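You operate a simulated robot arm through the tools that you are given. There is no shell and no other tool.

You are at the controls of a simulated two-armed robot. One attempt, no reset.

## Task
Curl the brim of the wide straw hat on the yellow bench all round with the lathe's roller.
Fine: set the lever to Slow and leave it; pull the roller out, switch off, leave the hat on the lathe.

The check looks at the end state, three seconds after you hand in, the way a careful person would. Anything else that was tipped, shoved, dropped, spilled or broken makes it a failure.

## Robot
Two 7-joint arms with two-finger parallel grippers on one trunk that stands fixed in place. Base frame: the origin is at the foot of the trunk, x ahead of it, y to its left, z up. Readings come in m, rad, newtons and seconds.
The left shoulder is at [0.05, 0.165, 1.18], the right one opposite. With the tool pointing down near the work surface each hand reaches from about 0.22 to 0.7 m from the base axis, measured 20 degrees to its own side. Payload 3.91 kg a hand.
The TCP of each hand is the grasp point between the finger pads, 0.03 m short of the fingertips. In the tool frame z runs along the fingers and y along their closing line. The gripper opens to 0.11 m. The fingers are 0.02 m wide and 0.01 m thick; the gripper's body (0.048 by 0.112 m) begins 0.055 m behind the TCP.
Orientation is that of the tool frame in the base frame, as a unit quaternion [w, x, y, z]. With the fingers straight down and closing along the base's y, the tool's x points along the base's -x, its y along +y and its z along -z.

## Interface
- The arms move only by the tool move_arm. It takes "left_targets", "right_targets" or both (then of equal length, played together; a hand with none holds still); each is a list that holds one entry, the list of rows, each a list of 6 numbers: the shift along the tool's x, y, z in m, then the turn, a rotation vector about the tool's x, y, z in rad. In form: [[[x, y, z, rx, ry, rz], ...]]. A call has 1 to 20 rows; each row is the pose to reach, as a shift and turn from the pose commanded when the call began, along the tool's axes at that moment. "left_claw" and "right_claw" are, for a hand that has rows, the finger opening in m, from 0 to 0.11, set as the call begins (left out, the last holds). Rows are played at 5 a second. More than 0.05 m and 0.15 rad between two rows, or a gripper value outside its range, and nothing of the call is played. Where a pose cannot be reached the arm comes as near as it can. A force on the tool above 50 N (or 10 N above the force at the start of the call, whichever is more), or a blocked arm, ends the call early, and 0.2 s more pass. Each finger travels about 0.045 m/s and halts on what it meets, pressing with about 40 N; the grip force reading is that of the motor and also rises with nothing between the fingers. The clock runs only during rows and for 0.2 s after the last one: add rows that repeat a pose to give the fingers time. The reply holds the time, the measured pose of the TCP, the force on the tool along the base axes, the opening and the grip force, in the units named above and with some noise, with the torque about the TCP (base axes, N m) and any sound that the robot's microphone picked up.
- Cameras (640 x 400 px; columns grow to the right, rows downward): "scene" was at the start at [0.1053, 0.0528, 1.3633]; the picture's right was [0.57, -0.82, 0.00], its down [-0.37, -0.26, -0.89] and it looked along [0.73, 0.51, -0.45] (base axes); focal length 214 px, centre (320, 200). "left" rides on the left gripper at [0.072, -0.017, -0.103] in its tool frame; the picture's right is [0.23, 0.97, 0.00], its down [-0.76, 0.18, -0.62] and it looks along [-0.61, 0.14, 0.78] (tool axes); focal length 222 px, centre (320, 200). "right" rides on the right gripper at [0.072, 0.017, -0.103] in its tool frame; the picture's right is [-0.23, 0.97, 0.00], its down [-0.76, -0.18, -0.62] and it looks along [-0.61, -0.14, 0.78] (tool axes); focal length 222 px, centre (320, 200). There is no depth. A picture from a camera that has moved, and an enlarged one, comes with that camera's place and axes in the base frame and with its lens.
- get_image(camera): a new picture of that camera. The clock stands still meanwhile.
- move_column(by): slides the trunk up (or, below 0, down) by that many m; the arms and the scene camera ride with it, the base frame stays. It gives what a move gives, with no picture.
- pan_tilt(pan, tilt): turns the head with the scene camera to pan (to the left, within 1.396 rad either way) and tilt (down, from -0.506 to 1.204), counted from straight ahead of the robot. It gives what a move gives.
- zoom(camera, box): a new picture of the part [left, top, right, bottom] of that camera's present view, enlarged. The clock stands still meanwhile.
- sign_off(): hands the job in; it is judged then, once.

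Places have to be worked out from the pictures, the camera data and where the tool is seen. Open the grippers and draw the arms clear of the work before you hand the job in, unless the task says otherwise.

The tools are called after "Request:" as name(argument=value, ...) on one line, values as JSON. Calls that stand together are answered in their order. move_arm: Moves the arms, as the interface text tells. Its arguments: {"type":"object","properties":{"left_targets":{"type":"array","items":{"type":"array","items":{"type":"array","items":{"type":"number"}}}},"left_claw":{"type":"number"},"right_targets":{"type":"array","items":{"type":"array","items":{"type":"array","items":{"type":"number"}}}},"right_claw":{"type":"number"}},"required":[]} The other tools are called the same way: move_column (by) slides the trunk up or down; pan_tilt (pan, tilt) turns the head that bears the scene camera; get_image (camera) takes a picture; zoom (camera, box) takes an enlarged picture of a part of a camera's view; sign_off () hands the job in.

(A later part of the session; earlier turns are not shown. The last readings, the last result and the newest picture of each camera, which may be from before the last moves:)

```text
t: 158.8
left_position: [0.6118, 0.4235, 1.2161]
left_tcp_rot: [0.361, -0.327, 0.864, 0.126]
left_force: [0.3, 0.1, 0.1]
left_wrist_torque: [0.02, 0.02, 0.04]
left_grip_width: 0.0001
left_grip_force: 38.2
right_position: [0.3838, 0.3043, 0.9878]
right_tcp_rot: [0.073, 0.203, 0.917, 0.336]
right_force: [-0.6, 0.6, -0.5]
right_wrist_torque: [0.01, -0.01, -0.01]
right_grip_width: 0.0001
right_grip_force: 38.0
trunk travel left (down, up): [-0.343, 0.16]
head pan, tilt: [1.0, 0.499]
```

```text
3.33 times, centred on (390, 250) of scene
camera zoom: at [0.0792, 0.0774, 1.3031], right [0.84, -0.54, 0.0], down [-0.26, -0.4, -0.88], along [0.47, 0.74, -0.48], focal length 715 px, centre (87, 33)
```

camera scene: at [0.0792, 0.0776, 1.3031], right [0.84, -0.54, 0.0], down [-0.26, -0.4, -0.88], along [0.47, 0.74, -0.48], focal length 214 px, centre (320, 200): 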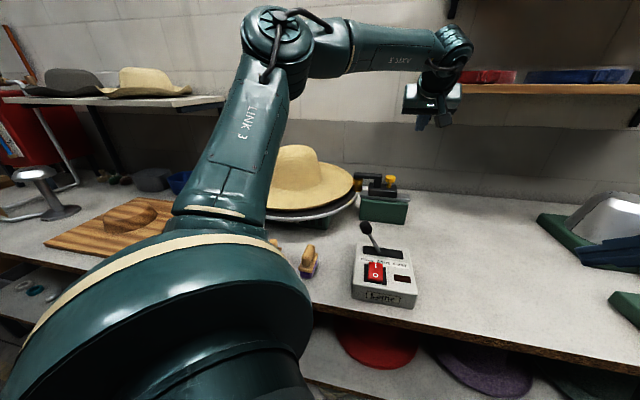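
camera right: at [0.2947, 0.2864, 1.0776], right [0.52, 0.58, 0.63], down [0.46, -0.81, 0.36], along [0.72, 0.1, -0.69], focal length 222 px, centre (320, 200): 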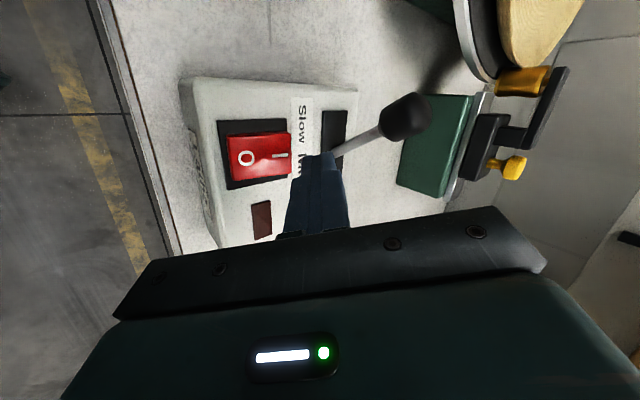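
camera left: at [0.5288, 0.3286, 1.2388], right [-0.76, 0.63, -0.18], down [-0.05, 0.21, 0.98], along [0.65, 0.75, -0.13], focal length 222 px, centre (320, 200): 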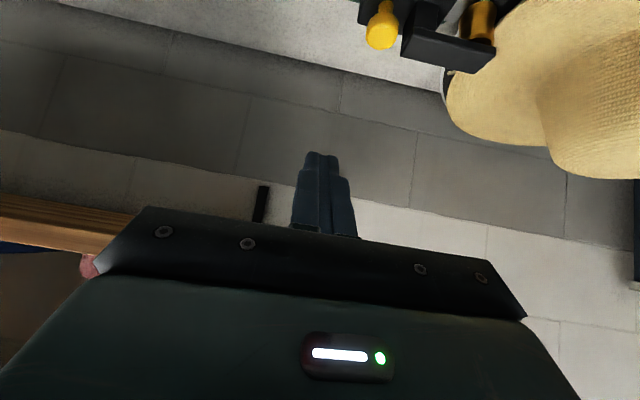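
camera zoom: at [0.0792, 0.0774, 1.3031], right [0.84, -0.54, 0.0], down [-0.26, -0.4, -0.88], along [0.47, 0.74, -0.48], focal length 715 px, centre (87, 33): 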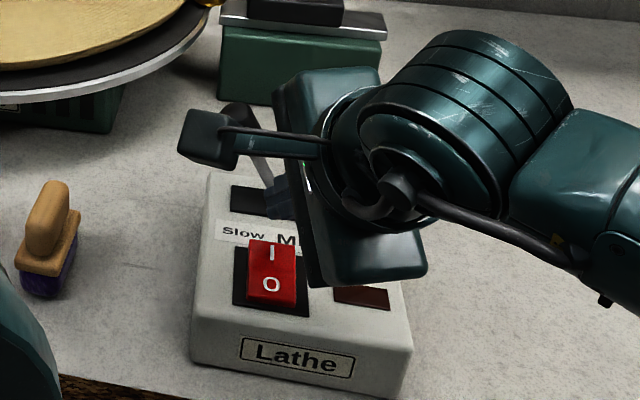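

By the right camera the "I" label is at (0.387, 0.314), right below my fingertip's lower edge at (0.389, 0.315). I press straight down in small steps.

Request:
move_arm(right_targets=[[[0, -0.0129, 0.0153, 0, 0, 0], [0, -0.0174, 0.0206, 0, 0, 0], [0, -0.0207, 0.0244, 0, 0, 0], [0, -0.0233, 0.0275, 0, 0, 0], [0, -0.0258, 0.0306, 0, 0, 0], [0, -0.0278, 0.0329, 0, 0, 0]]])

Request:
get_image(camera="right")

Request:
zoom(camera="scene", box=[320, 190, 460, 310])

```text
t: 160.2
left_position: [0.6094, 0.4209, 1.2192]
left_tcp_rot: [0.363, -0.327, 0.863, 0.128]
left_force: [-0.1, 0.2, 0.8]
left_wrist_torque: [0.0, 0.01, 0.04]
left_grip_width: 0.0
left_grip_force: 37.7
right_position: [0.3844, 0.3055, 0.9535]
right_tcp_rot: [0.074, 0.203, 0.914, 0.344]
right_force: [-0.9, -13.2, 46.4]
right_wrist_torque: [0.32, 0.17, 0.09]
right_grip_width: 0.0001
right_grip_force: 37.5
trunk travel left (down, up): [-0.343, 0.16]
head pan, tilt: [1.0, 0.499]
```

```text
taken
camera right: at [0.295, 0.2853, 1.0429], right [0.52, 0.57, 0.64], down [0.46, -0.82, 0.35], along [0.72, 0.12, -0.68], focal length 222 px, centre (320, 200)
```

right: 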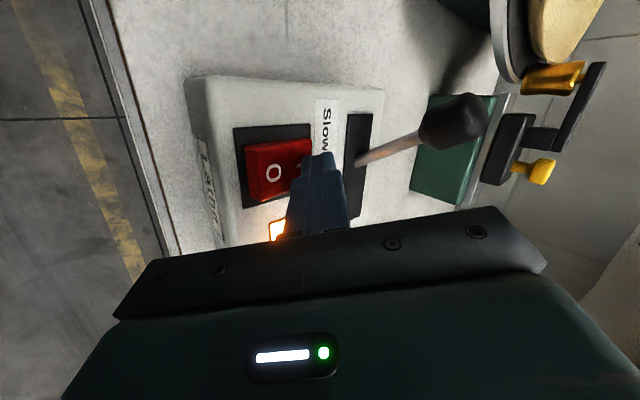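

```text
3.33 times, centred on (390, 250) of scene
camera zoom: at [0.0763, 0.0731, 1.3044], right [0.84, -0.54, 0.0], down [-0.26, -0.4, -0.88], along [0.48, 0.74, -0.47], focal length 715 px, centre (87, 33)
```

zoom: 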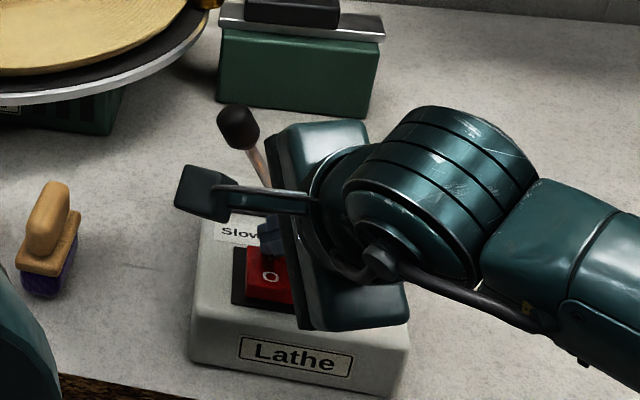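

The lamp is lit: the lathe is on. I lift the fingertip off the switch and watch the hat.

Request:
move_arm(right_targets=[[[0, 0.0194, -0.0229, 0, 0, 0], [0, 0.0323, -0.0382, 0, 0, 0]]])

Request:
get_image(camera="scene")

Request:
zoom(camera="scene", box=[245, 130, 415, 240])

Request:
zoom(camera="left", box=[340, 0, 640, 190])

```text
t: 160.8
left_position: [0.6112, 0.4244, 1.2149]
left_tcp_rot: [0.361, -0.328, 0.864, 0.127]
left_force: [-0.3, -0.3, -0.9]
left_wrist_torque: [0.02, -0.02, -0.02]
left_grip_width: 0.0001
left_grip_force: 37.5
right_position: [0.3854, 0.3046, 0.9902]
right_tcp_rot: [0.073, 0.203, 0.918, 0.333]
right_force: [-0.1, 0.0, -0.1]
right_wrist_torque: [-0.01, 0.01, -0.01]
right_grip_width: 0.0002
right_grip_force: 37.4
trunk travel left (down, up): [-0.343, 0.16]
head pan, tilt: [1.0, 0.499]
```

```text
taken
camera scene: at [0.0797, 0.0777, 1.3028], right [0.84, -0.54, 0.0], down [-0.26, -0.4, -0.88], along [0.47, 0.74, -0.48], focal length 214 px, centre (320, 200)
```

scene: 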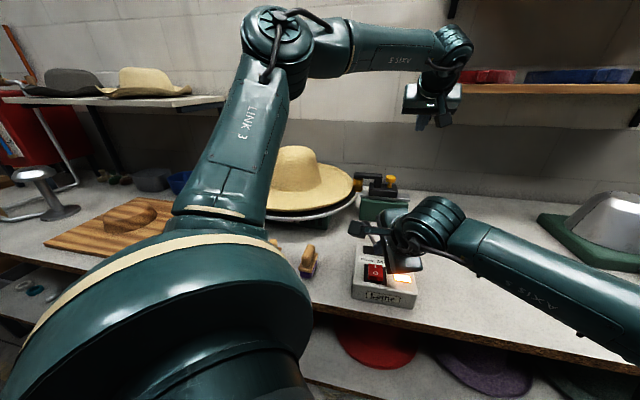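

```text
3.64 times, centred on (330, 185) of scene
camera zoom: at [0.0797, 0.0777, 1.3028], right [0.84, -0.54, 0.0], down [-0.26, -0.4, -0.88], along [0.47, 0.74, -0.48], focal length 780 px, centre (284, 254)
```

zoom: 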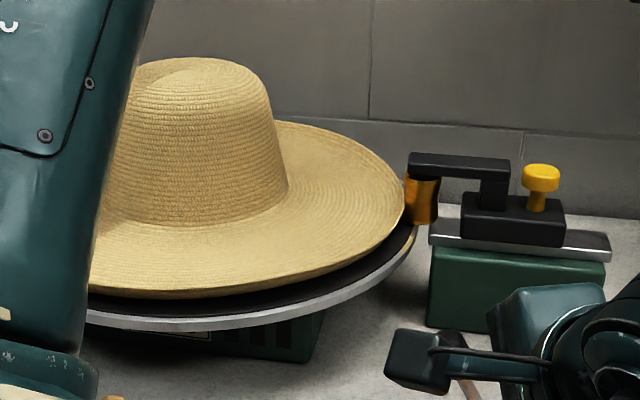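

```text
2.11 times, centred on (490, 95) of left
camera zoom: at [0.5299, 0.3296, 1.2376], right [-0.76, 0.63, -0.18], down [-0.05, 0.21, 0.98], along [0.65, 0.75, -0.13], focal length 468 px, centre (-38, 421)
```

zoom: 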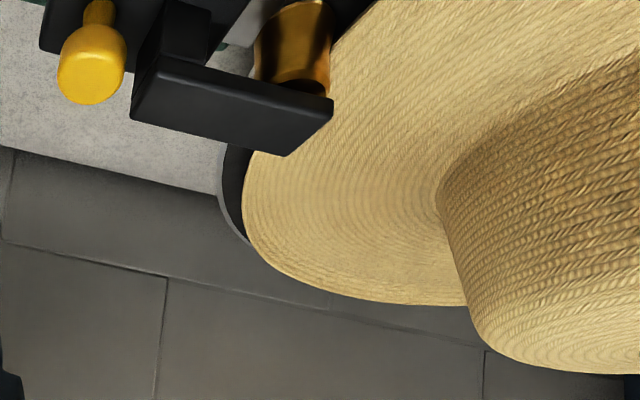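

The hat and disc are turning with the roller at the rim. I let a second pass (holding still) and look again.

Request:
move_arm(right_targets=[[[0, 0, 0, 0, 0, 0], [0, 0, 0, 0, 0, 0], [0, 0, 0, 0, 0, 0], [0, 0, 0, 0, 0, 0], [0, 0, 0, 0, 0, 0]]])

Request:
zoom(camera="scene", box=[245, 130, 415, 240])

Request:
zoom(camera="left", box=[340, 0, 640, 190])

```text
t: 162.0
left_position: [0.6117, 0.4239, 1.2155]
left_tcp_rot: [0.362, -0.327, 0.864, 0.127]
left_force: [0.1, 0.4, -0.6]
left_wrist_torque: [0.01, 0.0, 0.02]
left_grip_width: 0.0
left_grip_force: 37.6
right_position: [0.3851, 0.3046, 0.9913]
right_tcp_rot: [0.073, 0.204, 0.917, 0.336]
right_force: [0.0, 0.5, -0.5]
right_wrist_torque: [-0.03, 0.01, -0.01]
right_grip_width: 0.0
right_grip_force: 37.6
trunk travel left (down, up): [-0.343, 0.16]
head pan, tilt: [1.0, 0.499]
```

```text
3.64 times, centred on (330, 185) of scene
camera zoom: at [0.0793, 0.077, 1.3032], right [0.84, -0.54, 0.0], down [-0.26, -0.4, -0.88], along [0.47, 0.74, -0.48], focal length 780 px, centre (284, 254)
```

zoom: 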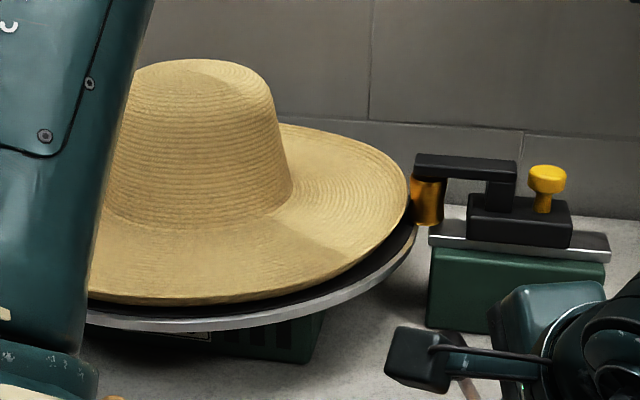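

```text
2.11 times, centred on (490, 95) of left
camera zoom: at [0.5296, 0.329, 1.2382], right [-0.76, 0.63, -0.18], down [-0.05, 0.21, 0.98], along [0.65, 0.75, -0.13], focal length 468 px, centre (-38, 421)
```

zoom: 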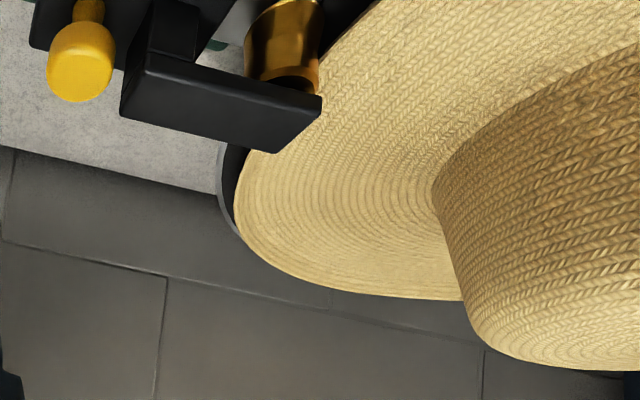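

The slightly eccentric hat pushes the loose carriage back out, so the roller must be held in. I bring the left hand back beside the knob and press the carriage in while the lathe turns.

Request:
move_arm(left_targets=[[[0, -0.015, 0, 0, 0, 0], [0.02, -0.015, 0.04, 0, 0, 0], [0.04, -0.015, 0.08, 0, 0, 0], [0.06, -0.015, 0.12, 0, 0, 0], [0.08, -0.015, 0.16, 0, 0, 0], [0.08, -0.015, 0.2, 0, 0, 0], [0.08, -0.005, 0.2, 0, 0, 0], [0.08, 0.005, 0.2, 0, 0, 0], [0.08, 0.013, 0.2, 0, 0, 0], [0.08, 0.02, 0.2, 0, 0, 0]]])

Request:
zoom(camera="scene", box=[245, 130, 415, 240])

Request:
get_image(camera="left")

```text
t: 164.2
left_position: [0.6634, 0.4878, 1.0184]
left_tcp_rot: [0.362, -0.327, 0.864, 0.127]
left_force: [1.0, -0.1, 0.0]
left_wrist_torque: [0.04, 0.0, 0.06]
left_grip_width: 0.0001
left_grip_force: 37.3
right_position: [0.3844, 0.3065, 0.9924]
right_tcp_rot: [0.073, 0.203, 0.917, 0.335]
right_force: [0.0, 0.3, -0.1]
right_wrist_torque: [0.0, 0.05, 0.02]
right_grip_width: 0.0002
right_grip_force: 37.9
trunk travel left (down, up): [-0.343, 0.16]
head pan, tilt: [1.0, 0.499]
```

```text
3.64 times, centred on (330, 185) of scene
camera zoom: at [0.0793, 0.0769, 1.3032], right [0.84, -0.54, 0.0], down [-0.26, -0.4, -0.88], along [0.47, 0.74, -0.48], focal length 780 px, centre (284, 254)
```

zoom: 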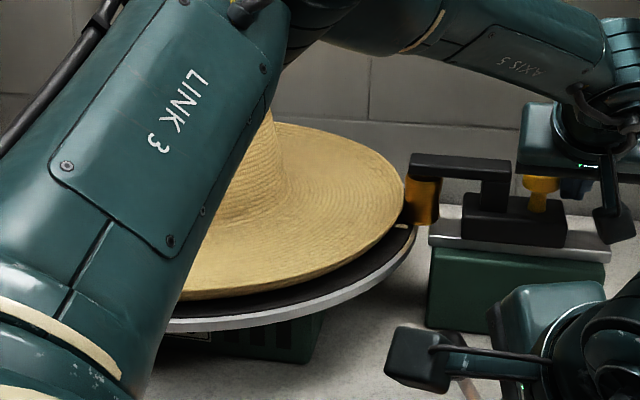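

```text
taken
camera left: at [0.5808, 0.3948, 1.042], right [-0.76, 0.63, -0.18], down [-0.05, 0.21, 0.98], along [0.65, 0.75, -0.13], focal length 222 px, centre (320, 200)
```

left: 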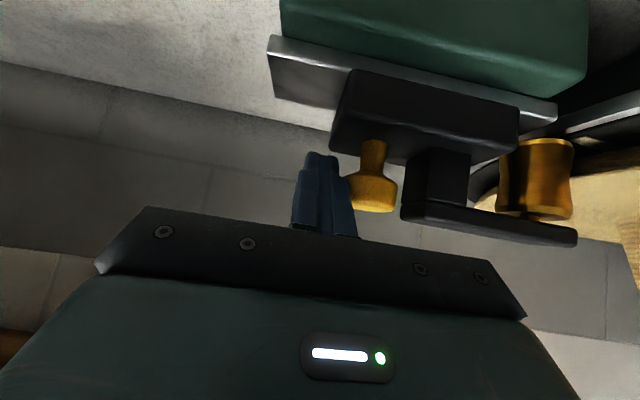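

The index mark is back near the roller, so one turn takes roughly 4–4.5 s. I press the carriage 8 mm further in and hold it for about a turn.

Request:
move_arm(left_targets=[[[0, 0.004, 0, 0, 0, 0], [0, 0.008, 0, 0, 0, 0], [0, 0.008, 0, 0, 0, 0], [0, 0.008, 0, 0, 0, 0], [0, 0.008, 0, 0, 0, 0]]])

Request:
zoom(camera="scene", box=[245, 130, 415, 240])

Request:
zoom(camera="left", box=[440, 60, 640, 260])

```text
t: 165.4
left_position: [0.6592, 0.4931, 1.0177]
left_tcp_rot: [0.362, -0.326, 0.864, 0.126]
left_force: [13.0, -12.7, 0.3]
left_wrist_torque: [-0.04, 0.0, -0.09]
left_grip_width: 0.0
left_grip_force: 37.9
right_position: [0.3858, 0.3041, 0.9919]
right_tcp_rot: [0.073, 0.203, 0.917, 0.336]
right_force: [0.2, 0.1, -0.2]
right_wrist_torque: [0.01, -0.02, -0.01]
right_grip_width: 0.0
right_grip_force: 38.1
trunk travel left (down, up): [-0.343, 0.16]
head pan, tilt: [1.0, 0.499]
```

```text
3.64 times, centred on (330, 185) of scene
camera zoom: at [0.0801, 0.0758, 1.3032], right [0.84, -0.54, 0.0], down [-0.26, -0.4, -0.88], along [0.47, 0.74, -0.48], focal length 780 px, centre (284, 254)
```

zoom: 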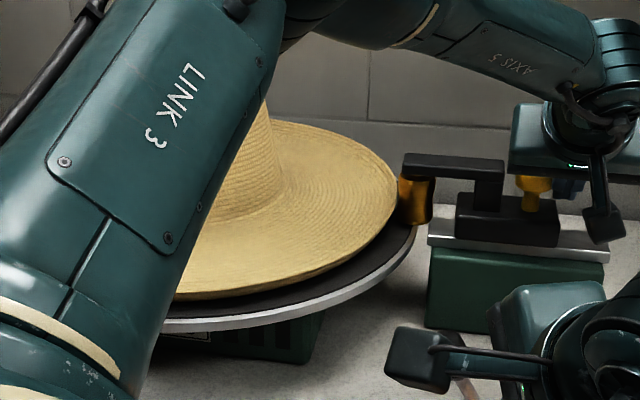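

```text
2.00 times, centred on (540, 160) of left
camera zoom: at [0.5763, 0.3989, 1.0413], right [-0.76, 0.63, -0.18], down [-0.06, 0.21, 0.98], along [0.65, 0.75, -0.12], focal length 444 px, centre (-120, 280)
```

zoom: 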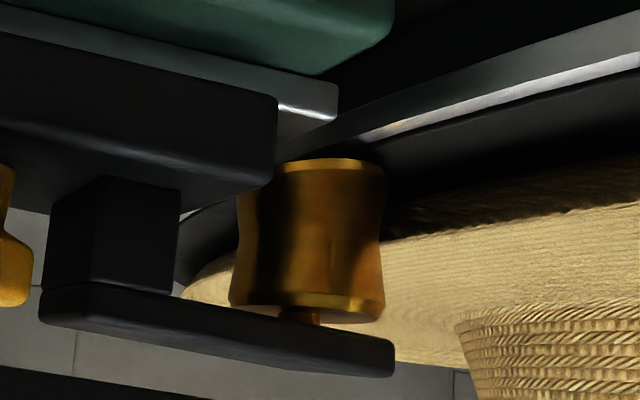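

Firm contact now (about 18 N). I ease 2 mm and hold for a full turn.

Request:
move_arm(left_targets=[[[0, -0.002, 0, 0, 0, 0], [0, -0.002, 0, 0, 0, 0], [0, -0.002, 0, 0, 0, 0], [0, -0.002, 0, 0, 0, 0], [0, -0.002, 0, 0, 0, 0], [0, -0.002, 0, 0, 0, 0], [0, -0.002, 0, 0, 0, 0], [0, -0.002, 0, 0, 0, 0], [0, -0.002, 0, 0, 0, 0], [0, -0.002, 0, 0, 0, 0]]])

Request:
get_image(camera="scene")

Request:
zoom(camera="scene", box=[245, 130, 415, 240])

```text
t: 167.6
left_position: [0.6586, 0.4922, 1.0178]
left_tcp_rot: [0.36, -0.328, 0.864, 0.129]
left_force: [5.6, -4.1, 0.4]
left_wrist_torque: [-0.01, -0.06, -0.02]
left_grip_width: 0.0003
left_grip_force: 38.2
right_position: [0.3844, 0.304, 0.9922]
right_tcp_rot: [0.073, 0.203, 0.917, 0.336]
right_force: [-0.1, 0.4, -0.2]
right_wrist_torque: [0.0, -0.03, 0.0]
right_grip_width: 0.0
right_grip_force: 37.2
trunk travel left (down, up): [-0.343, 0.16]
head pan, tilt: [1.0, 0.499]
```

```text
taken
camera scene: at [0.0801, 0.0758, 1.3032], right [0.84, -0.54, 0.0], down [-0.26, -0.4, -0.88], along [0.47, 0.74, -0.48], focal length 214 px, centre (320, 200)
```

scene: 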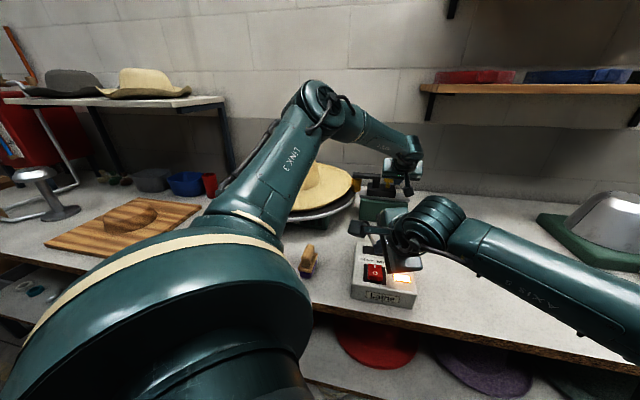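

```text
3.64 times, centred on (330, 185) of scene
camera zoom: at [0.0801, 0.0758, 1.3032], right [0.84, -0.54, 0.0], down [-0.26, -0.4, -0.88], along [0.47, 0.74, -0.48], focal length 780 px, centre (284, 254)
```

zoom: 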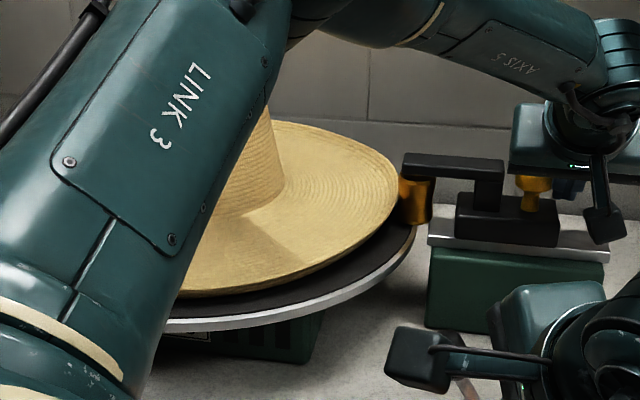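

Still turning under steady contact. I hold through another full turn.

Request:
move_arm(left_targets=[[[0, 0, 0, 0, 0, 0], [0, 0, 0, 0, 0, 0], [0, 0, 0, 0, 0, 0], [0, 0, 0, 0, 0, 0], [0, 0, 0, 0, 0, 0], [0, 0, 0, 0, 0, 0], [0, 0, 0, 0, 0, 0], [0, 0, 0, 0, 0, 0], [0, 0, 0, 0, 0, 0], [0, 0, 0, 0, 0, 0], [0, 0, 0, 0, 0, 0], [0, 0, 0, 0, 0, 0], [0, 0, 0, 0, 0, 0], [0, 0, 0, 0, 0, 0], [0, 0, 0, 0, 0, 0]]])

Request:
zoom(camera="scene", box=[245, 130, 415, 240])

Request:
zoom(camera="left", box=[440, 60, 640, 260])

```text
t: 170.8
left_position: [0.6602, 0.493, 1.0196]
left_tcp_rot: [0.361, -0.327, 0.864, 0.127]
left_force: [1.8, -8.2, 2.4]
left_wrist_torque: [0.03, 0.06, 0.09]
left_grip_width: 0.0001
left_grip_force: 36.8
right_position: [0.384, 0.3056, 0.992]
right_tcp_rot: [0.073, 0.203, 0.917, 0.336]
right_force: [0.3, 0.3, 0.2]
right_wrist_torque: [-0.01, 0.05, 0.03]
right_grip_width: 0.0005
right_grip_force: 38.3
trunk travel left (down, up): [-0.343, 0.16]
head pan, tilt: [1.0, 0.499]
```

```text
3.64 times, centred on (330, 185) of scene
camera zoom: at [0.0804, 0.0762, 1.3031], right [0.84, -0.54, 0.0], down [-0.26, -0.4, -0.88], along [0.47, 0.74, -0.48], focal length 780 px, centre (284, 254)
```

zoom: 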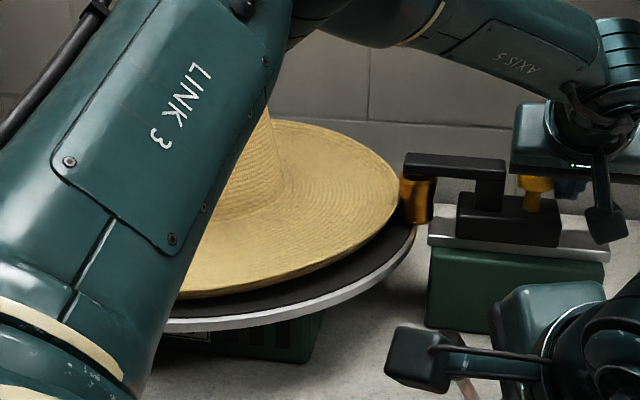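

```text
2.00 times, centred on (540, 160) of left
camera zoom: at [0.5776, 0.3979, 1.0413], right [-0.76, 0.63, -0.18], down [-0.05, 0.21, 0.98], along [0.65, 0.75, -0.13], focal length 444 px, centre (-120, 280)
```

zoom: 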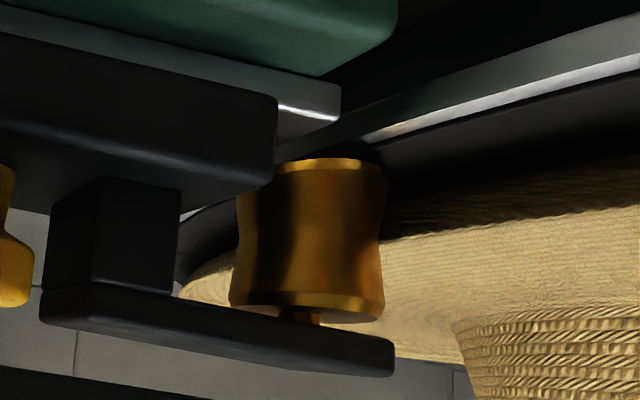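

Contact is steady. I check the brim's edge profile through the right-hand camera and a tight zoom.

Request:
get_image(camera="right")

Request:
zoom(camera="scene", box=[290, 155, 370, 215])

```text
taken
camera right: at [0.2972, 0.2866, 1.0823], right [0.52, 0.58, 0.63], down [0.47, -0.81, 0.36], along [0.72, 0.1, -0.69], focal length 222 px, centre (320, 200)
```

right: 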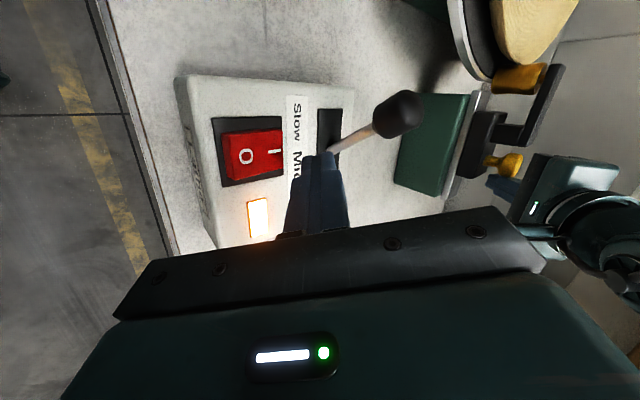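

```text
6.67 times, centred on (330, 185) of scene
camera zoom: at [0.0804, 0.0762, 1.3031], right [0.84, -0.54, 0.0], down [-0.26, -0.4, -0.88], along [0.47, 0.74, -0.48], focal length 1430 px, centre (253, 300)
```

zoom: 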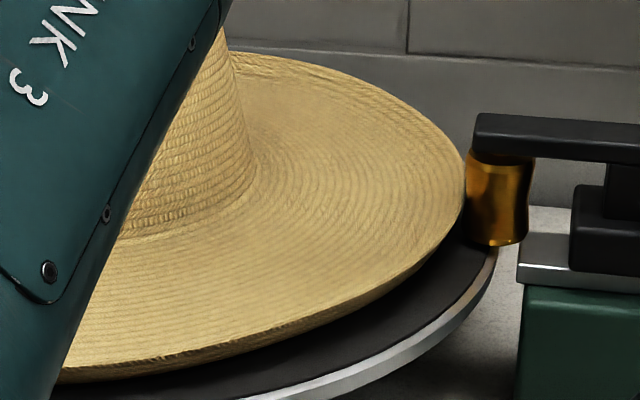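

The brim's shape isn't clearly visible from here. I raise the right hand and pitch it up so its camera looks at the hat, while the left keeps the roller pressed.

Request:
move_arm(right_targets=[[[0, 0.0161, -0.0191, -0.1, 0, 0], [0, 0.0387, -0.0458, -0.2, 0, 0], [0, 0.0645, -0.0763, -0.3, 0, 0], [0, 0.0903, -0.1069, -0.4, 0, 0], [0, 0.1161, -0.1374, -0.5, 0, 0]]])

Request:
get_image(camera="right")

Request:
zoom(camera="scene", box=[245, 130, 415, 240])

```text
t: 172.0
left_position: [0.6583, 0.4929, 1.0193]
left_tcp_rot: [0.361, -0.328, 0.864, 0.128]
left_force: [10.8, -6.0, -2.6]
left_wrist_torque: [-0.28, -0.16, -0.35]
left_grip_width: 0.0
left_grip_force: 37.4
right_position: [0.3859, 0.303, 1.1755]
right_tcp_rot: [0.121, 0.179, 0.805, 0.553]
right_force: [0.0, 0.8, 0.3]
right_wrist_torque: [0.0, 0.01, 0.0]
right_grip_width: 0.0002
right_grip_force: 37.9
trunk travel left (down, up): [-0.343, 0.16]
head pan, tilt: [1.0, 0.499]
```

```text
taken
camera right: at [0.2825, 0.252, 1.2287], right [0.36, 0.22, 0.91], down [0.42, -0.91, 0.06], along [0.84, 0.36, -0.41], focal length 222 px, centre (320, 200)
```

right: 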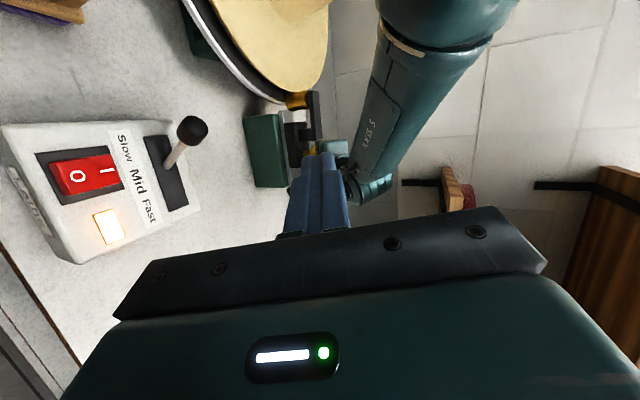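

```text
3.64 times, centred on (330, 185) of scene
camera zoom: at [0.08, 0.0763, 1.3031], right [0.84, -0.54, 0.0], down [-0.26, -0.4, -0.88], along [0.47, 0.74, -0.48], focal length 780 px, centre (284, 254)
```

zoom: 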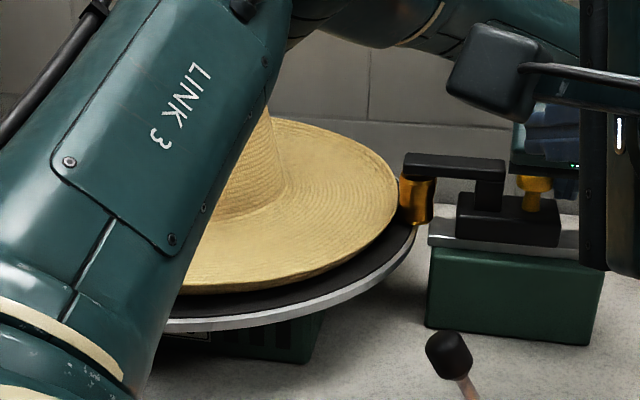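

Request:
zoom(camera="right", box=[180, 0, 380, 140])

```text
2.86 times, centred on (280, 70) of right
camera zoom: at [0.2825, 0.252, 1.2287], right [0.36, 0.22, 0.91], down [0.42, -0.91, 0.06], along [0.84, 0.36, -0.41], focal length 635 px, centre (434, 571)
```

zoom: 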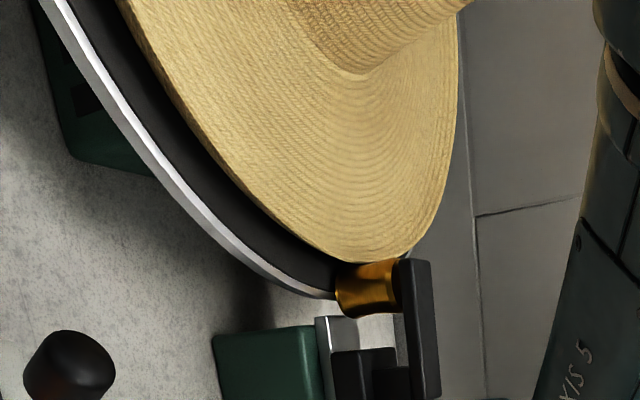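

The roller's waist bears on the rim, but a curl isn't evident yet. I press a bit more firmly in 2 mm steps while it turns and watch force and position.

Request:
move_arm(left_targets=[[[0, 0.002, 0, 0, 0, 0], [0, 0.004, 0, 0, 0, 0], [0, 0.005, 0, 0, 0, 0], [0, 0.006, 0, 0, 0, 0], [0, 0.006, 0, 0, 0, 0], [0, 0.006, 0, 0, 0, 0]]])

Request:
zoom(camera="right", box=[180, 0, 380, 140])

Request:
zoom(camera="scene", box=[290, 155, 370, 215])

```text
t: 173.4
left_position: [0.6577, 0.4918, 1.0186]
left_tcp_rot: [0.363, -0.325, 0.864, 0.125]
left_force: [18.9, -15.1, 2.9]
left_wrist_torque: [0.0, 0.01, -0.11]
left_grip_width: 0.0
left_grip_force: 37.5
right_position: [0.3881, 0.3019, 1.1742]
right_tcp_rot: [0.12, 0.179, 0.805, 0.553]
right_force: [0.3, -0.1, -0.4]
right_wrist_torque: [0.04, -0.02, 0.04]
right_grip_width: 0.0002
right_grip_force: 38.1
trunk travel left (down, up): [-0.343, 0.16]
head pan, tilt: [1.0, 0.499]
```

```text
2.86 times, centred on (280, 70) of right
camera zoom: at [0.2848, 0.2508, 1.228], right [0.36, 0.22, 0.91], down [0.42, -0.91, 0.05], along [0.83, 0.36, -0.42], focal length 635 px, centre (434, 571)
```

zoom: 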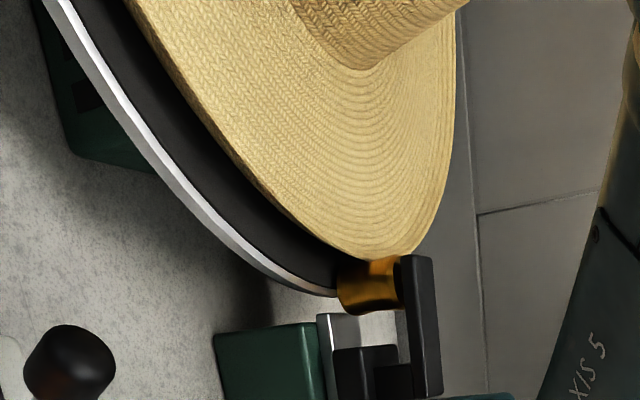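

```text
6.67 times, centred on (330, 185) of scene
camera zoom: at [0.0824, 0.0749, 1.3031], right [0.84, -0.54, 0.0], down [-0.26, -0.4, -0.88], along [0.47, 0.74, -0.48], focal length 1430 px, centre (253, 300)
```

zoom: 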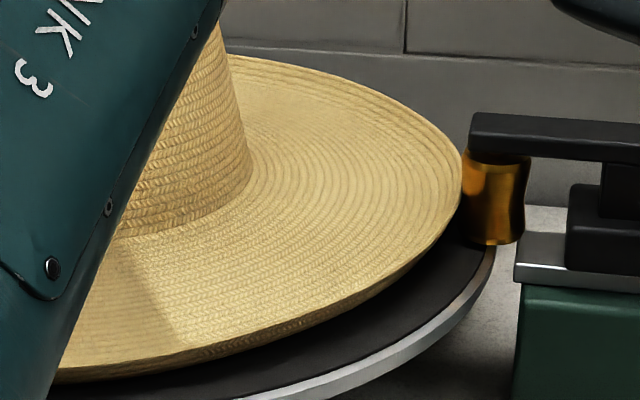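

The carriage no longer advances (24 N), so the roller is at its inner stop. I ease back to light pressure and let it run another full turn or more.

Request:
move_arm(left_targets=[[[0, -0.004, 0, 0, 0, 0], [0, -0.004, 0, 0, 0, 0], [0, -0.004, 0, 0, 0, 0], [0, -0.004, 0, 0, 0, 0], [0, -0.004, 0, 0, 0, 0], [0, -0.004, 0, 0, 0, 0], [0, -0.004, 0, 0, 0, 0], [0, -0.004, 0, 0, 0, 0], [0, -0.004, 0, 0, 0, 0], [0, -0.004, 0, 0, 0, 0]]])

Request:
zoom(camera="right", box=[180, 0, 380, 140])

Request:
move_arm(left_targets=[[[0, 0, 0, 0, 0, 0], [0, 0, 0, 0, 0, 0], [0, 0, 0, 0, 0, 0], [0, 0, 0, 0, 0, 0], [0, 0, 0, 0, 0, 0], [0, 0, 0, 0, 0, 0], [0, 0, 0, 0, 0, 0]]])

Request:
zoom(camera="right", box=[180, 0, 380, 140])

```text
t: 175.6
left_position: [0.6578, 0.4928, 1.0195]
left_tcp_rot: [0.361, -0.328, 0.864, 0.129]
left_force: [9.2, -13.2, 2.0]
left_wrist_torque: [-0.01, 0.03, -0.03]
left_grip_width: 0.0003
left_grip_force: 37.8
right_position: [0.3866, 0.3013, 1.174]
right_tcp_rot: [0.12, 0.178, 0.805, 0.553]
right_force: [0.2, 0.4, -0.1]
right_wrist_torque: [0.03, 0.01, 0.03]
right_grip_width: 0.0
right_grip_force: 37.0
trunk travel left (down, up): [-0.343, 0.16]
head pan, tilt: [1.0, 0.499]
```

```text
2.86 times, centred on (280, 70) of right
camera zoom: at [0.2828, 0.2508, 1.2286], right [0.36, 0.22, 0.91], down [0.42, -0.91, 0.06], along [0.84, 0.36, -0.42], focal length 635 px, centre (434, 571)
```

zoom: 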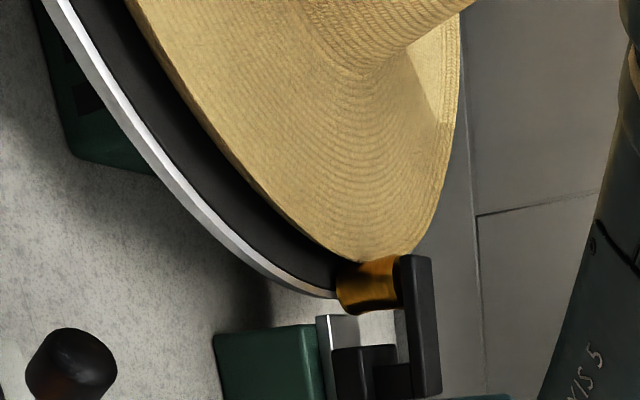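

```text
t: 177.2
left_position: [0.6585, 0.4926, 1.019]
left_tcp_rot: [0.362, -0.327, 0.864, 0.126]
left_force: [12.7, -15.1, 1.3]
left_wrist_torque: [0.01, -0.01, -0.07]
left_grip_width: 0.0
left_grip_force: 38.0
right_position: [0.3875, 0.3016, 1.1758]
right_tcp_rot: [0.121, 0.179, 0.805, 0.553]
right_force: [-0.9, 0.1, 0.3]
right_wrist_torque: [-0.01, -0.02, 0.03]
right_grip_width: 0.0003
right_grip_force: 37.7
trunk travel left (down, up): [-0.343, 0.16]
head pan, tilt: [1.0, 0.499]
```

```text
2.86 times, centred on (280, 70) of right
camera zoom: at [0.2828, 0.251, 1.2286], right [0.36, 0.22, 0.91], down [0.42, -0.91, 0.06], along [0.84, 0.36, -0.42], focal length 635 px, centre (434, 571)
```

zoom: 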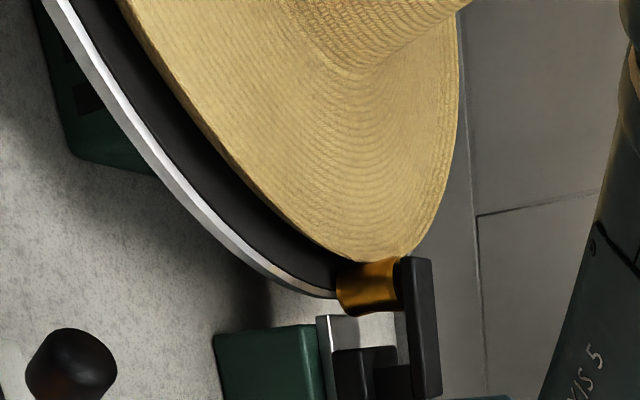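

About three turns have passed under the roller. Now I take the left hand off the knob and up, then over to the disc side of the roller's bar end, to push the carriage back out.

Request:
move_arm(left_targets=[[[0, -0.02, 0, 0, 0, 0], [0, -0.02, -0.04, 0, 0, 0], [-0.02, -0.02, -0.08, 0, 0, 0], [-0.04, -0.02, -0.12, 0, 0, 0], [-0.06, -0.02, -0.16, 0, 0, 0], [-0.08, -0.02, -0.2, 0, 0, 0]]])

Request:
zoom(camera="scene", box=[245, 130, 415, 240])

Request:
zoom(camera="left", box=[340, 0, 640, 190])

```text
t: 178.6
left_position: [0.6025, 0.426, 1.22]
left_tcp_rot: [0.361, -0.327, 0.864, 0.127]
left_force: [-0.1, 0.2, -0.6]
left_wrist_torque: [-0.02, 0.02, 0.05]
left_grip_width: 0.0
left_grip_force: 38.1
right_position: [0.385, 0.3038, 1.1752]
right_tcp_rot: [0.121, 0.178, 0.805, 0.552]
right_force: [0.9, 0.0, -0.3]
right_wrist_torque: [-0.01, 0.01, -0.02]
right_grip_width: 0.0
right_grip_force: 37.2
trunk travel left (down, up): [-0.343, 0.16]
head pan, tilt: [1.0, 0.499]
```

```text
3.64 times, centred on (330, 185) of scene
camera zoom: at [0.0789, 0.0767, 1.3032], right [0.84, -0.54, 0.0], down [-0.26, -0.4, -0.88], along [0.47, 0.74, -0.48], focal length 780 px, centre (284, 254)
```

zoom: 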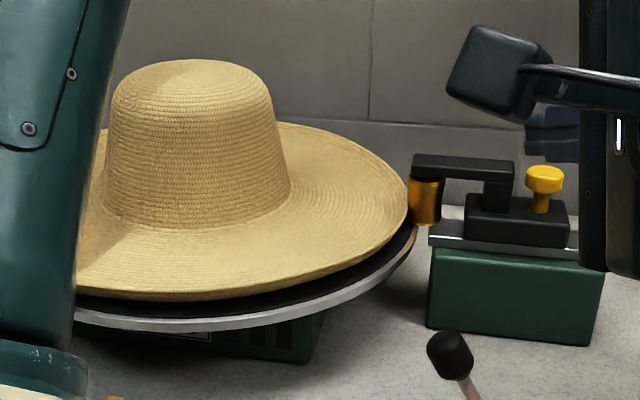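

```text
2.11 times, centred on (490, 95) of left
camera zoom: at [0.5198, 0.3316, 1.2418], right [-0.76, 0.63, -0.18], down [-0.05, 0.21, 0.98], along [0.65, 0.75, -0.13], focal length 468 px, centre (-38, 421)
```

zoom: 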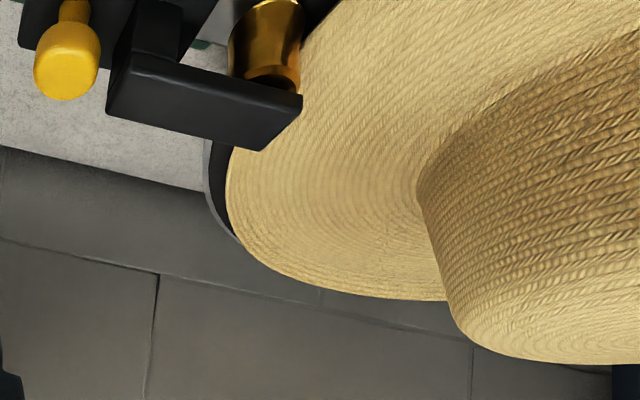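

The hand is clear. I zoom in hard on the near rim and the roller-side rim to judge the curl.

Request:
zoom(camera="scene", box=[260, 170, 330, 220])

Request:
zoom(camera="scene", box=[310, 155, 370, 200])

Request:
zoom(camera="right", box=[200, 0, 360, 115])

```text
8.00 times, centred on (295, 195) of scene
camera zoom: at [0.0789, 0.0767, 1.3032], right [0.84, -0.54, 0.0], down [-0.26, -0.4, -0.88], along [0.47, 0.74, -0.48], focal length 1716 px, centre (520, 240)
```

zoom: 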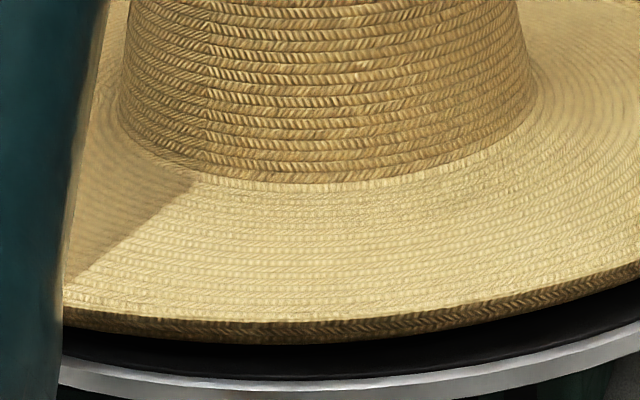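

```text
8.89 times, centred on (340, 178) of scene
camera zoom: at [0.0789, 0.0767, 1.3032], right [0.84, -0.54, 0.0], down [-0.26, -0.4, -0.88], along [0.47, 0.74, -0.48], focal length 1906 px, centre (142, 400)
```

zoom: 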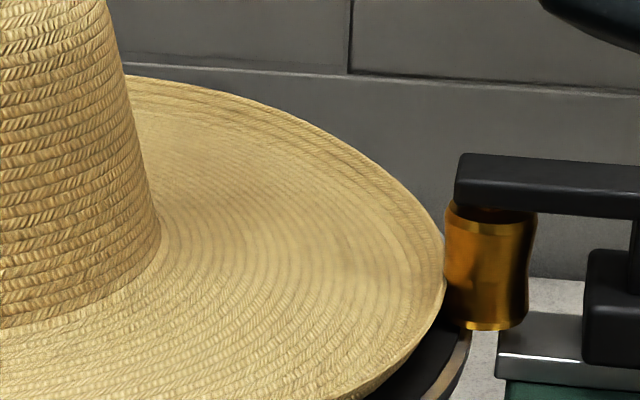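

```text
3.48 times, centred on (280, 58) of right
camera zoom: at [0.2816, 0.2525, 1.2285], right [0.36, 0.22, 0.91], down [0.42, -0.91, 0.06], along [0.84, 0.36, -0.42], focal length 773 px, centre (459, 696)
```

zoom: 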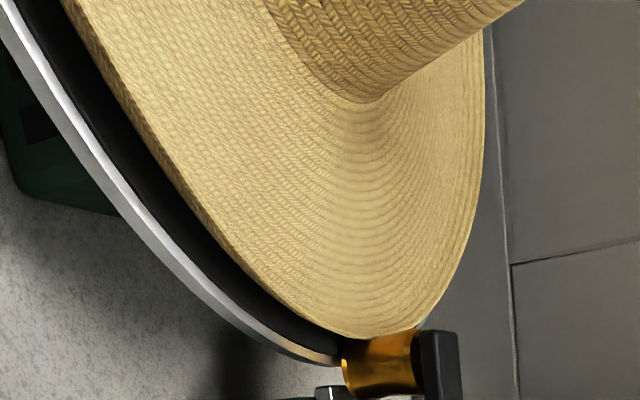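

No clear curl shows yet, so I need to know whether the hat is truly seated. I draw the right hand back and lower the trunk to see the hat side-on.

Request:
move_arm(right_targets=[[[0, 0, -0.045, 0, 0, 0], [0, 0, -0.09, 0, 0, 0], [0, 0, -0.135, 0, 0, 0], [0, 0, -0.18, 0, 0, 0], [0, 0, -0.22, 0, 0, 0]]])

Request:
move_column(by=-0.18)

Request:
pan_tilt(pan=1.05, tilt=0.2)

Request:
get_image(camera="scene")

```text
t: 179.8
left_position: [0.6023, 0.4264, 1.2197]
left_tcp_rot: [0.361, -0.328, 0.864, 0.128]
left_force: [0.0, -0.6, 0.5]
left_wrist_torque: [0.0, 0.0, 0.02]
left_grip_width: 0.0001
left_grip_force: 37.8
right_position: [0.2994, 0.1185, 1.2561]
right_tcp_rot: [0.122, 0.179, 0.805, 0.552]
right_force: [-0.1, -0.5, 0.0]
right_wrist_torque: [0.01, 0.04, 0.01]
right_grip_width: 0.0
right_grip_force: 38.0
trunk travel left (down, up): [-0.343, 0.16]
head pan, tilt: [1.0, 0.499]
```

```text
t: 181.8
left_position: [0.6021, 0.4263, 1.0395]
left_tcp_rot: [0.361, -0.327, 0.864, 0.126]
left_force: [-0.3, 0.0, -0.5]
left_wrist_torque: [0.03, 0.01, 0.01]
left_grip_width: 0.0
left_grip_force: 37.8
right_position: [0.2982, 0.1205, 1.0749]
right_tcp_rot: [0.121, 0.178, 0.805, 0.553]
right_force: [0.2, 0.2, -0.9]
right_wrist_torque: [-0.01, 0.01, 0.03]
right_grip_width: 0.0
right_grip_force: 37.8
trunk travel left (down, up): [-0.163, 0.34]
head pan, tilt: [1.0, 0.499]
```

```text
t: 182.6
left_position: [0.6018, 0.4266, 1.0382]
left_tcp_rot: [0.361, -0.328, 0.864, 0.128]
left_force: [0.7, -0.6, 0.5]
left_wrist_torque: [0.0, 0.03, -0.05]
left_grip_width: 0.0
left_grip_force: 37.8
right_position: [0.2982, 0.1195, 1.0742]
right_tcp_rot: [0.121, 0.178, 0.806, 0.552]
right_force: [0.3, -1.1, -0.7]
right_wrist_torque: [0.01, 0.03, 0.0]
right_grip_width: 0.0
right_grip_force: 38.0
trunk travel left (down, up): [-0.163, 0.34]
head pan, tilt: [1.051, 0.201]
```

```text
taken
camera scene: at [0.0764, 0.0813, 1.1508], right [0.87, -0.5, 0.0], down [-0.1, -0.17, -0.98], along [0.49, 0.85, -0.2], focal length 214 px, centre (320, 200)
```

scene: 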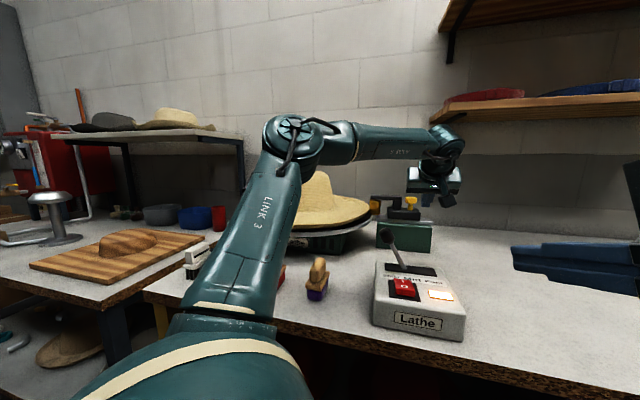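

Request:
zoom(camera="scene", box=[265, 160, 425, 260])

Request:
zoom(camera="scene", box=[330, 180, 440, 250])

```text
4.00 times, centred on (345, 210) of scene
camera zoom: at [0.0764, 0.0813, 1.1508], right [0.87, -0.5, 0.0], down [-0.1, -0.17, -0.98], along [0.49, 0.85, -0.2], focal length 858 px, centre (220, 160)
```

zoom: 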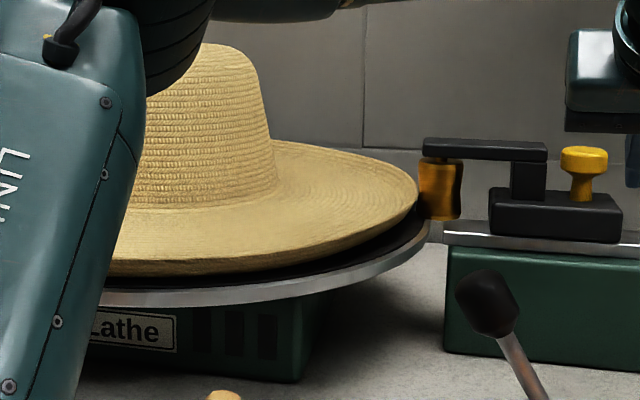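

```text
5.71 times, centred on (385, 215) of scene
camera zoom: at [0.0764, 0.0813, 1.1508], right [0.87, -0.5, 0.0], down [-0.1, -0.17, -0.98], along [0.49, 0.85, -0.2], focal length 1226 px, centre (-51, 114)
```

zoom: 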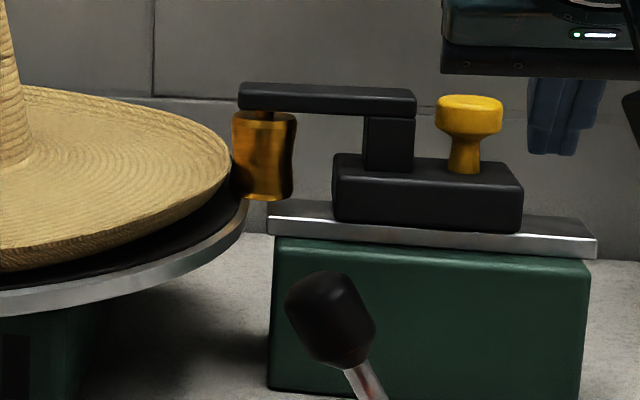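

Side-on, the hat does sit flush (rim top at z≈0.98, roller waist ≈0.987). By pressing to the stop I probably shoved the loose hat off-centre instead of curling it. I'll instead hold the roller at light contact so that the turning hat centres itself, then feed in gradually. First the trunk goes back up.

Request:
move_column(by=0.18)

Request:
pan_tilt(pan=1.0, tilt=0.5)

Request:
zoom(camera="scene", box=[245, 130, 415, 240])

```text
t: 184.6
left_position: [0.6015, 0.4262, 1.2185]
left_tcp_rot: [0.361, -0.328, 0.864, 0.128]
left_force: [0.3, -0.1, -0.5]
left_wrist_torque: [0.0, 0.01, 0.01]
left_grip_width: 0.0
left_grip_force: 37.8
right_position: [0.2995, 0.1192, 1.2545]
right_tcp_rot: [0.122, 0.178, 0.806, 0.552]
right_force: [0.2, 0.2, -0.7]
right_wrist_torque: [0.01, -0.01, 0.0]
right_grip_width: 0.0
right_grip_force: 38.1
trunk travel left (down, up): [-0.343, 0.16]
head pan, tilt: [1.051, 0.201]
```

```text
t: 185.4
left_position: [0.6025, 0.426, 1.2186]
left_tcp_rot: [0.361, -0.327, 0.864, 0.127]
left_force: [0.6, 0.9, 0.8]
left_wrist_torque: [-0.02, -0.04, -0.01]
left_grip_width: 0.0
left_grip_force: 37.7
right_position: [0.2992, 0.1192, 1.2561]
right_tcp_rot: [0.121, 0.178, 0.805, 0.552]
right_force: [-0.1, -0.5, 0.4]
right_wrist_torque: [-0.03, 0.03, -0.02]
right_grip_width: 0.0001
right_grip_force: 37.7
trunk travel left (down, up): [-0.343, 0.16]
head pan, tilt: [1.0, 0.499]
```

```text
3.64 times, centred on (330, 185) of scene
camera zoom: at [0.0793, 0.077, 1.3032], right [0.84, -0.54, 0.0], down [-0.26, -0.4, -0.88], along [0.47, 0.74, -0.48], focal length 780 px, centre (284, 254)
```

zoom: 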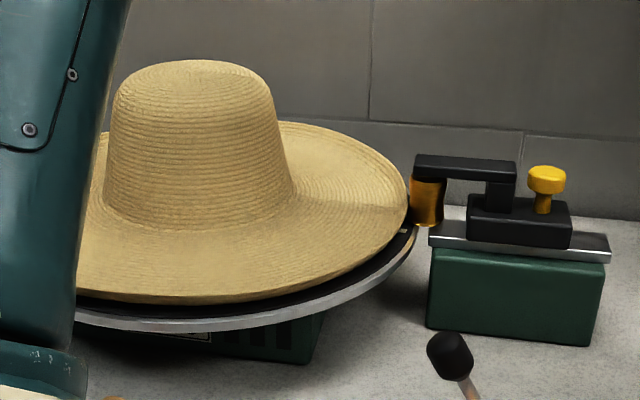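

The index mark and the brim's seam show the hat slipping relative to the disc—so it is loose and a bit eccentric. I bring the left hand back to the knob and hold the carriage about 8 mm short of the stop, so the roller just trims the hat to centre.

Request:
move_arm(left_targets=[[[0, -0.015, 0, 0, 0, 0], [0.02, -0.015, 0.04, 0, 0, 0], [0.04, -0.015, 0.08, 0, 0, 0], [0.06, -0.015, 0.12, 0, 0, 0], [0.08, -0.015, 0.16, 0, 0, 0], [0.08, -0.015, 0.2, 0, 0, 0], [0.08, -0.007, 0.2, 0, 0, 0], [0.08, 0.0, 0.2, 0, 0, 0], [0.08, 0.004, 0.2, 0, 0, 0], [0.08, 0.0078, 0.2, 0, 0, 0], [0.08, 0.0078, 0.2, 0, 0, 0], [0.08, 0.0078, 0.2, 0, 0, 0], [0.08, 0.0078, 0.2, 0, 0, 0], [0.08, 0.0078, 0.2, 0, 0, 0], [0.08, 0.0078, 0.2, 0, 0, 0], [0.08, 0.0078, 0.2, 0, 0, 0], [0.08, 0.0078, 0.2, 0, 0, 0], [0.08, 0.0078, 0.2, 0, 0, 0], [0.08, 0.0078, 0.2, 0, 0, 0], [0.08, 0.0078, 0.2, 0, 0, 0]]])

Request:
zoom(camera="scene", box=[245, 130, 415, 240])

Request:
zoom(camera="left", box=[440, 60, 640, 260])

```text
t: 189.6
left_position: [0.6617, 0.4857, 1.0229]
left_tcp_rot: [0.361, -0.327, 0.864, 0.128]
left_force: [-1.0, 0.8, 0.2]
left_wrist_torque: [0.02, 0.02, 0.03]
left_grip_width: 0.0001
left_grip_force: 37.4
right_position: [0.2991, 0.1198, 1.2553]
right_tcp_rot: [0.121, 0.178, 0.806, 0.551]
right_force: [-0.4, 0.5, -0.2]
right_wrist_torque: [0.03, 0.01, 0.02]
right_grip_width: 0.0001
right_grip_force: 37.7
trunk travel left (down, up): [-0.343, 0.16]
head pan, tilt: [1.0, 0.499]
```

```text
3.64 times, centred on (330, 185) of scene
camera zoom: at [0.0793, 0.077, 1.3032], right [0.84, -0.54, 0.0], down [-0.26, -0.4, -0.88], along [0.47, 0.74, -0.48], focal length 780 px, centre (284, 254)
```

zoom: 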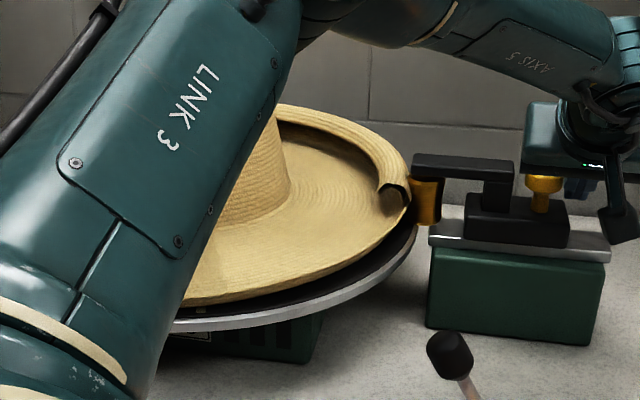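

```text
2.00 times, centred on (540, 160) of left
camera zoom: at [0.5809, 0.3905, 1.0438], right [-0.76, 0.63, -0.18], down [-0.05, 0.21, 0.98], along [0.65, 0.75, -0.13], focal length 444 px, centre (-120, 280)
```

zoom: 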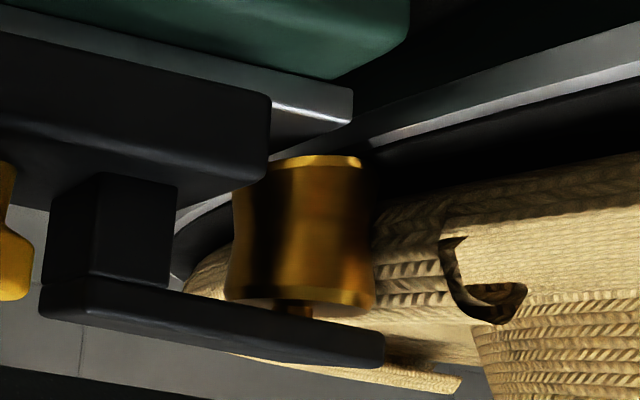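

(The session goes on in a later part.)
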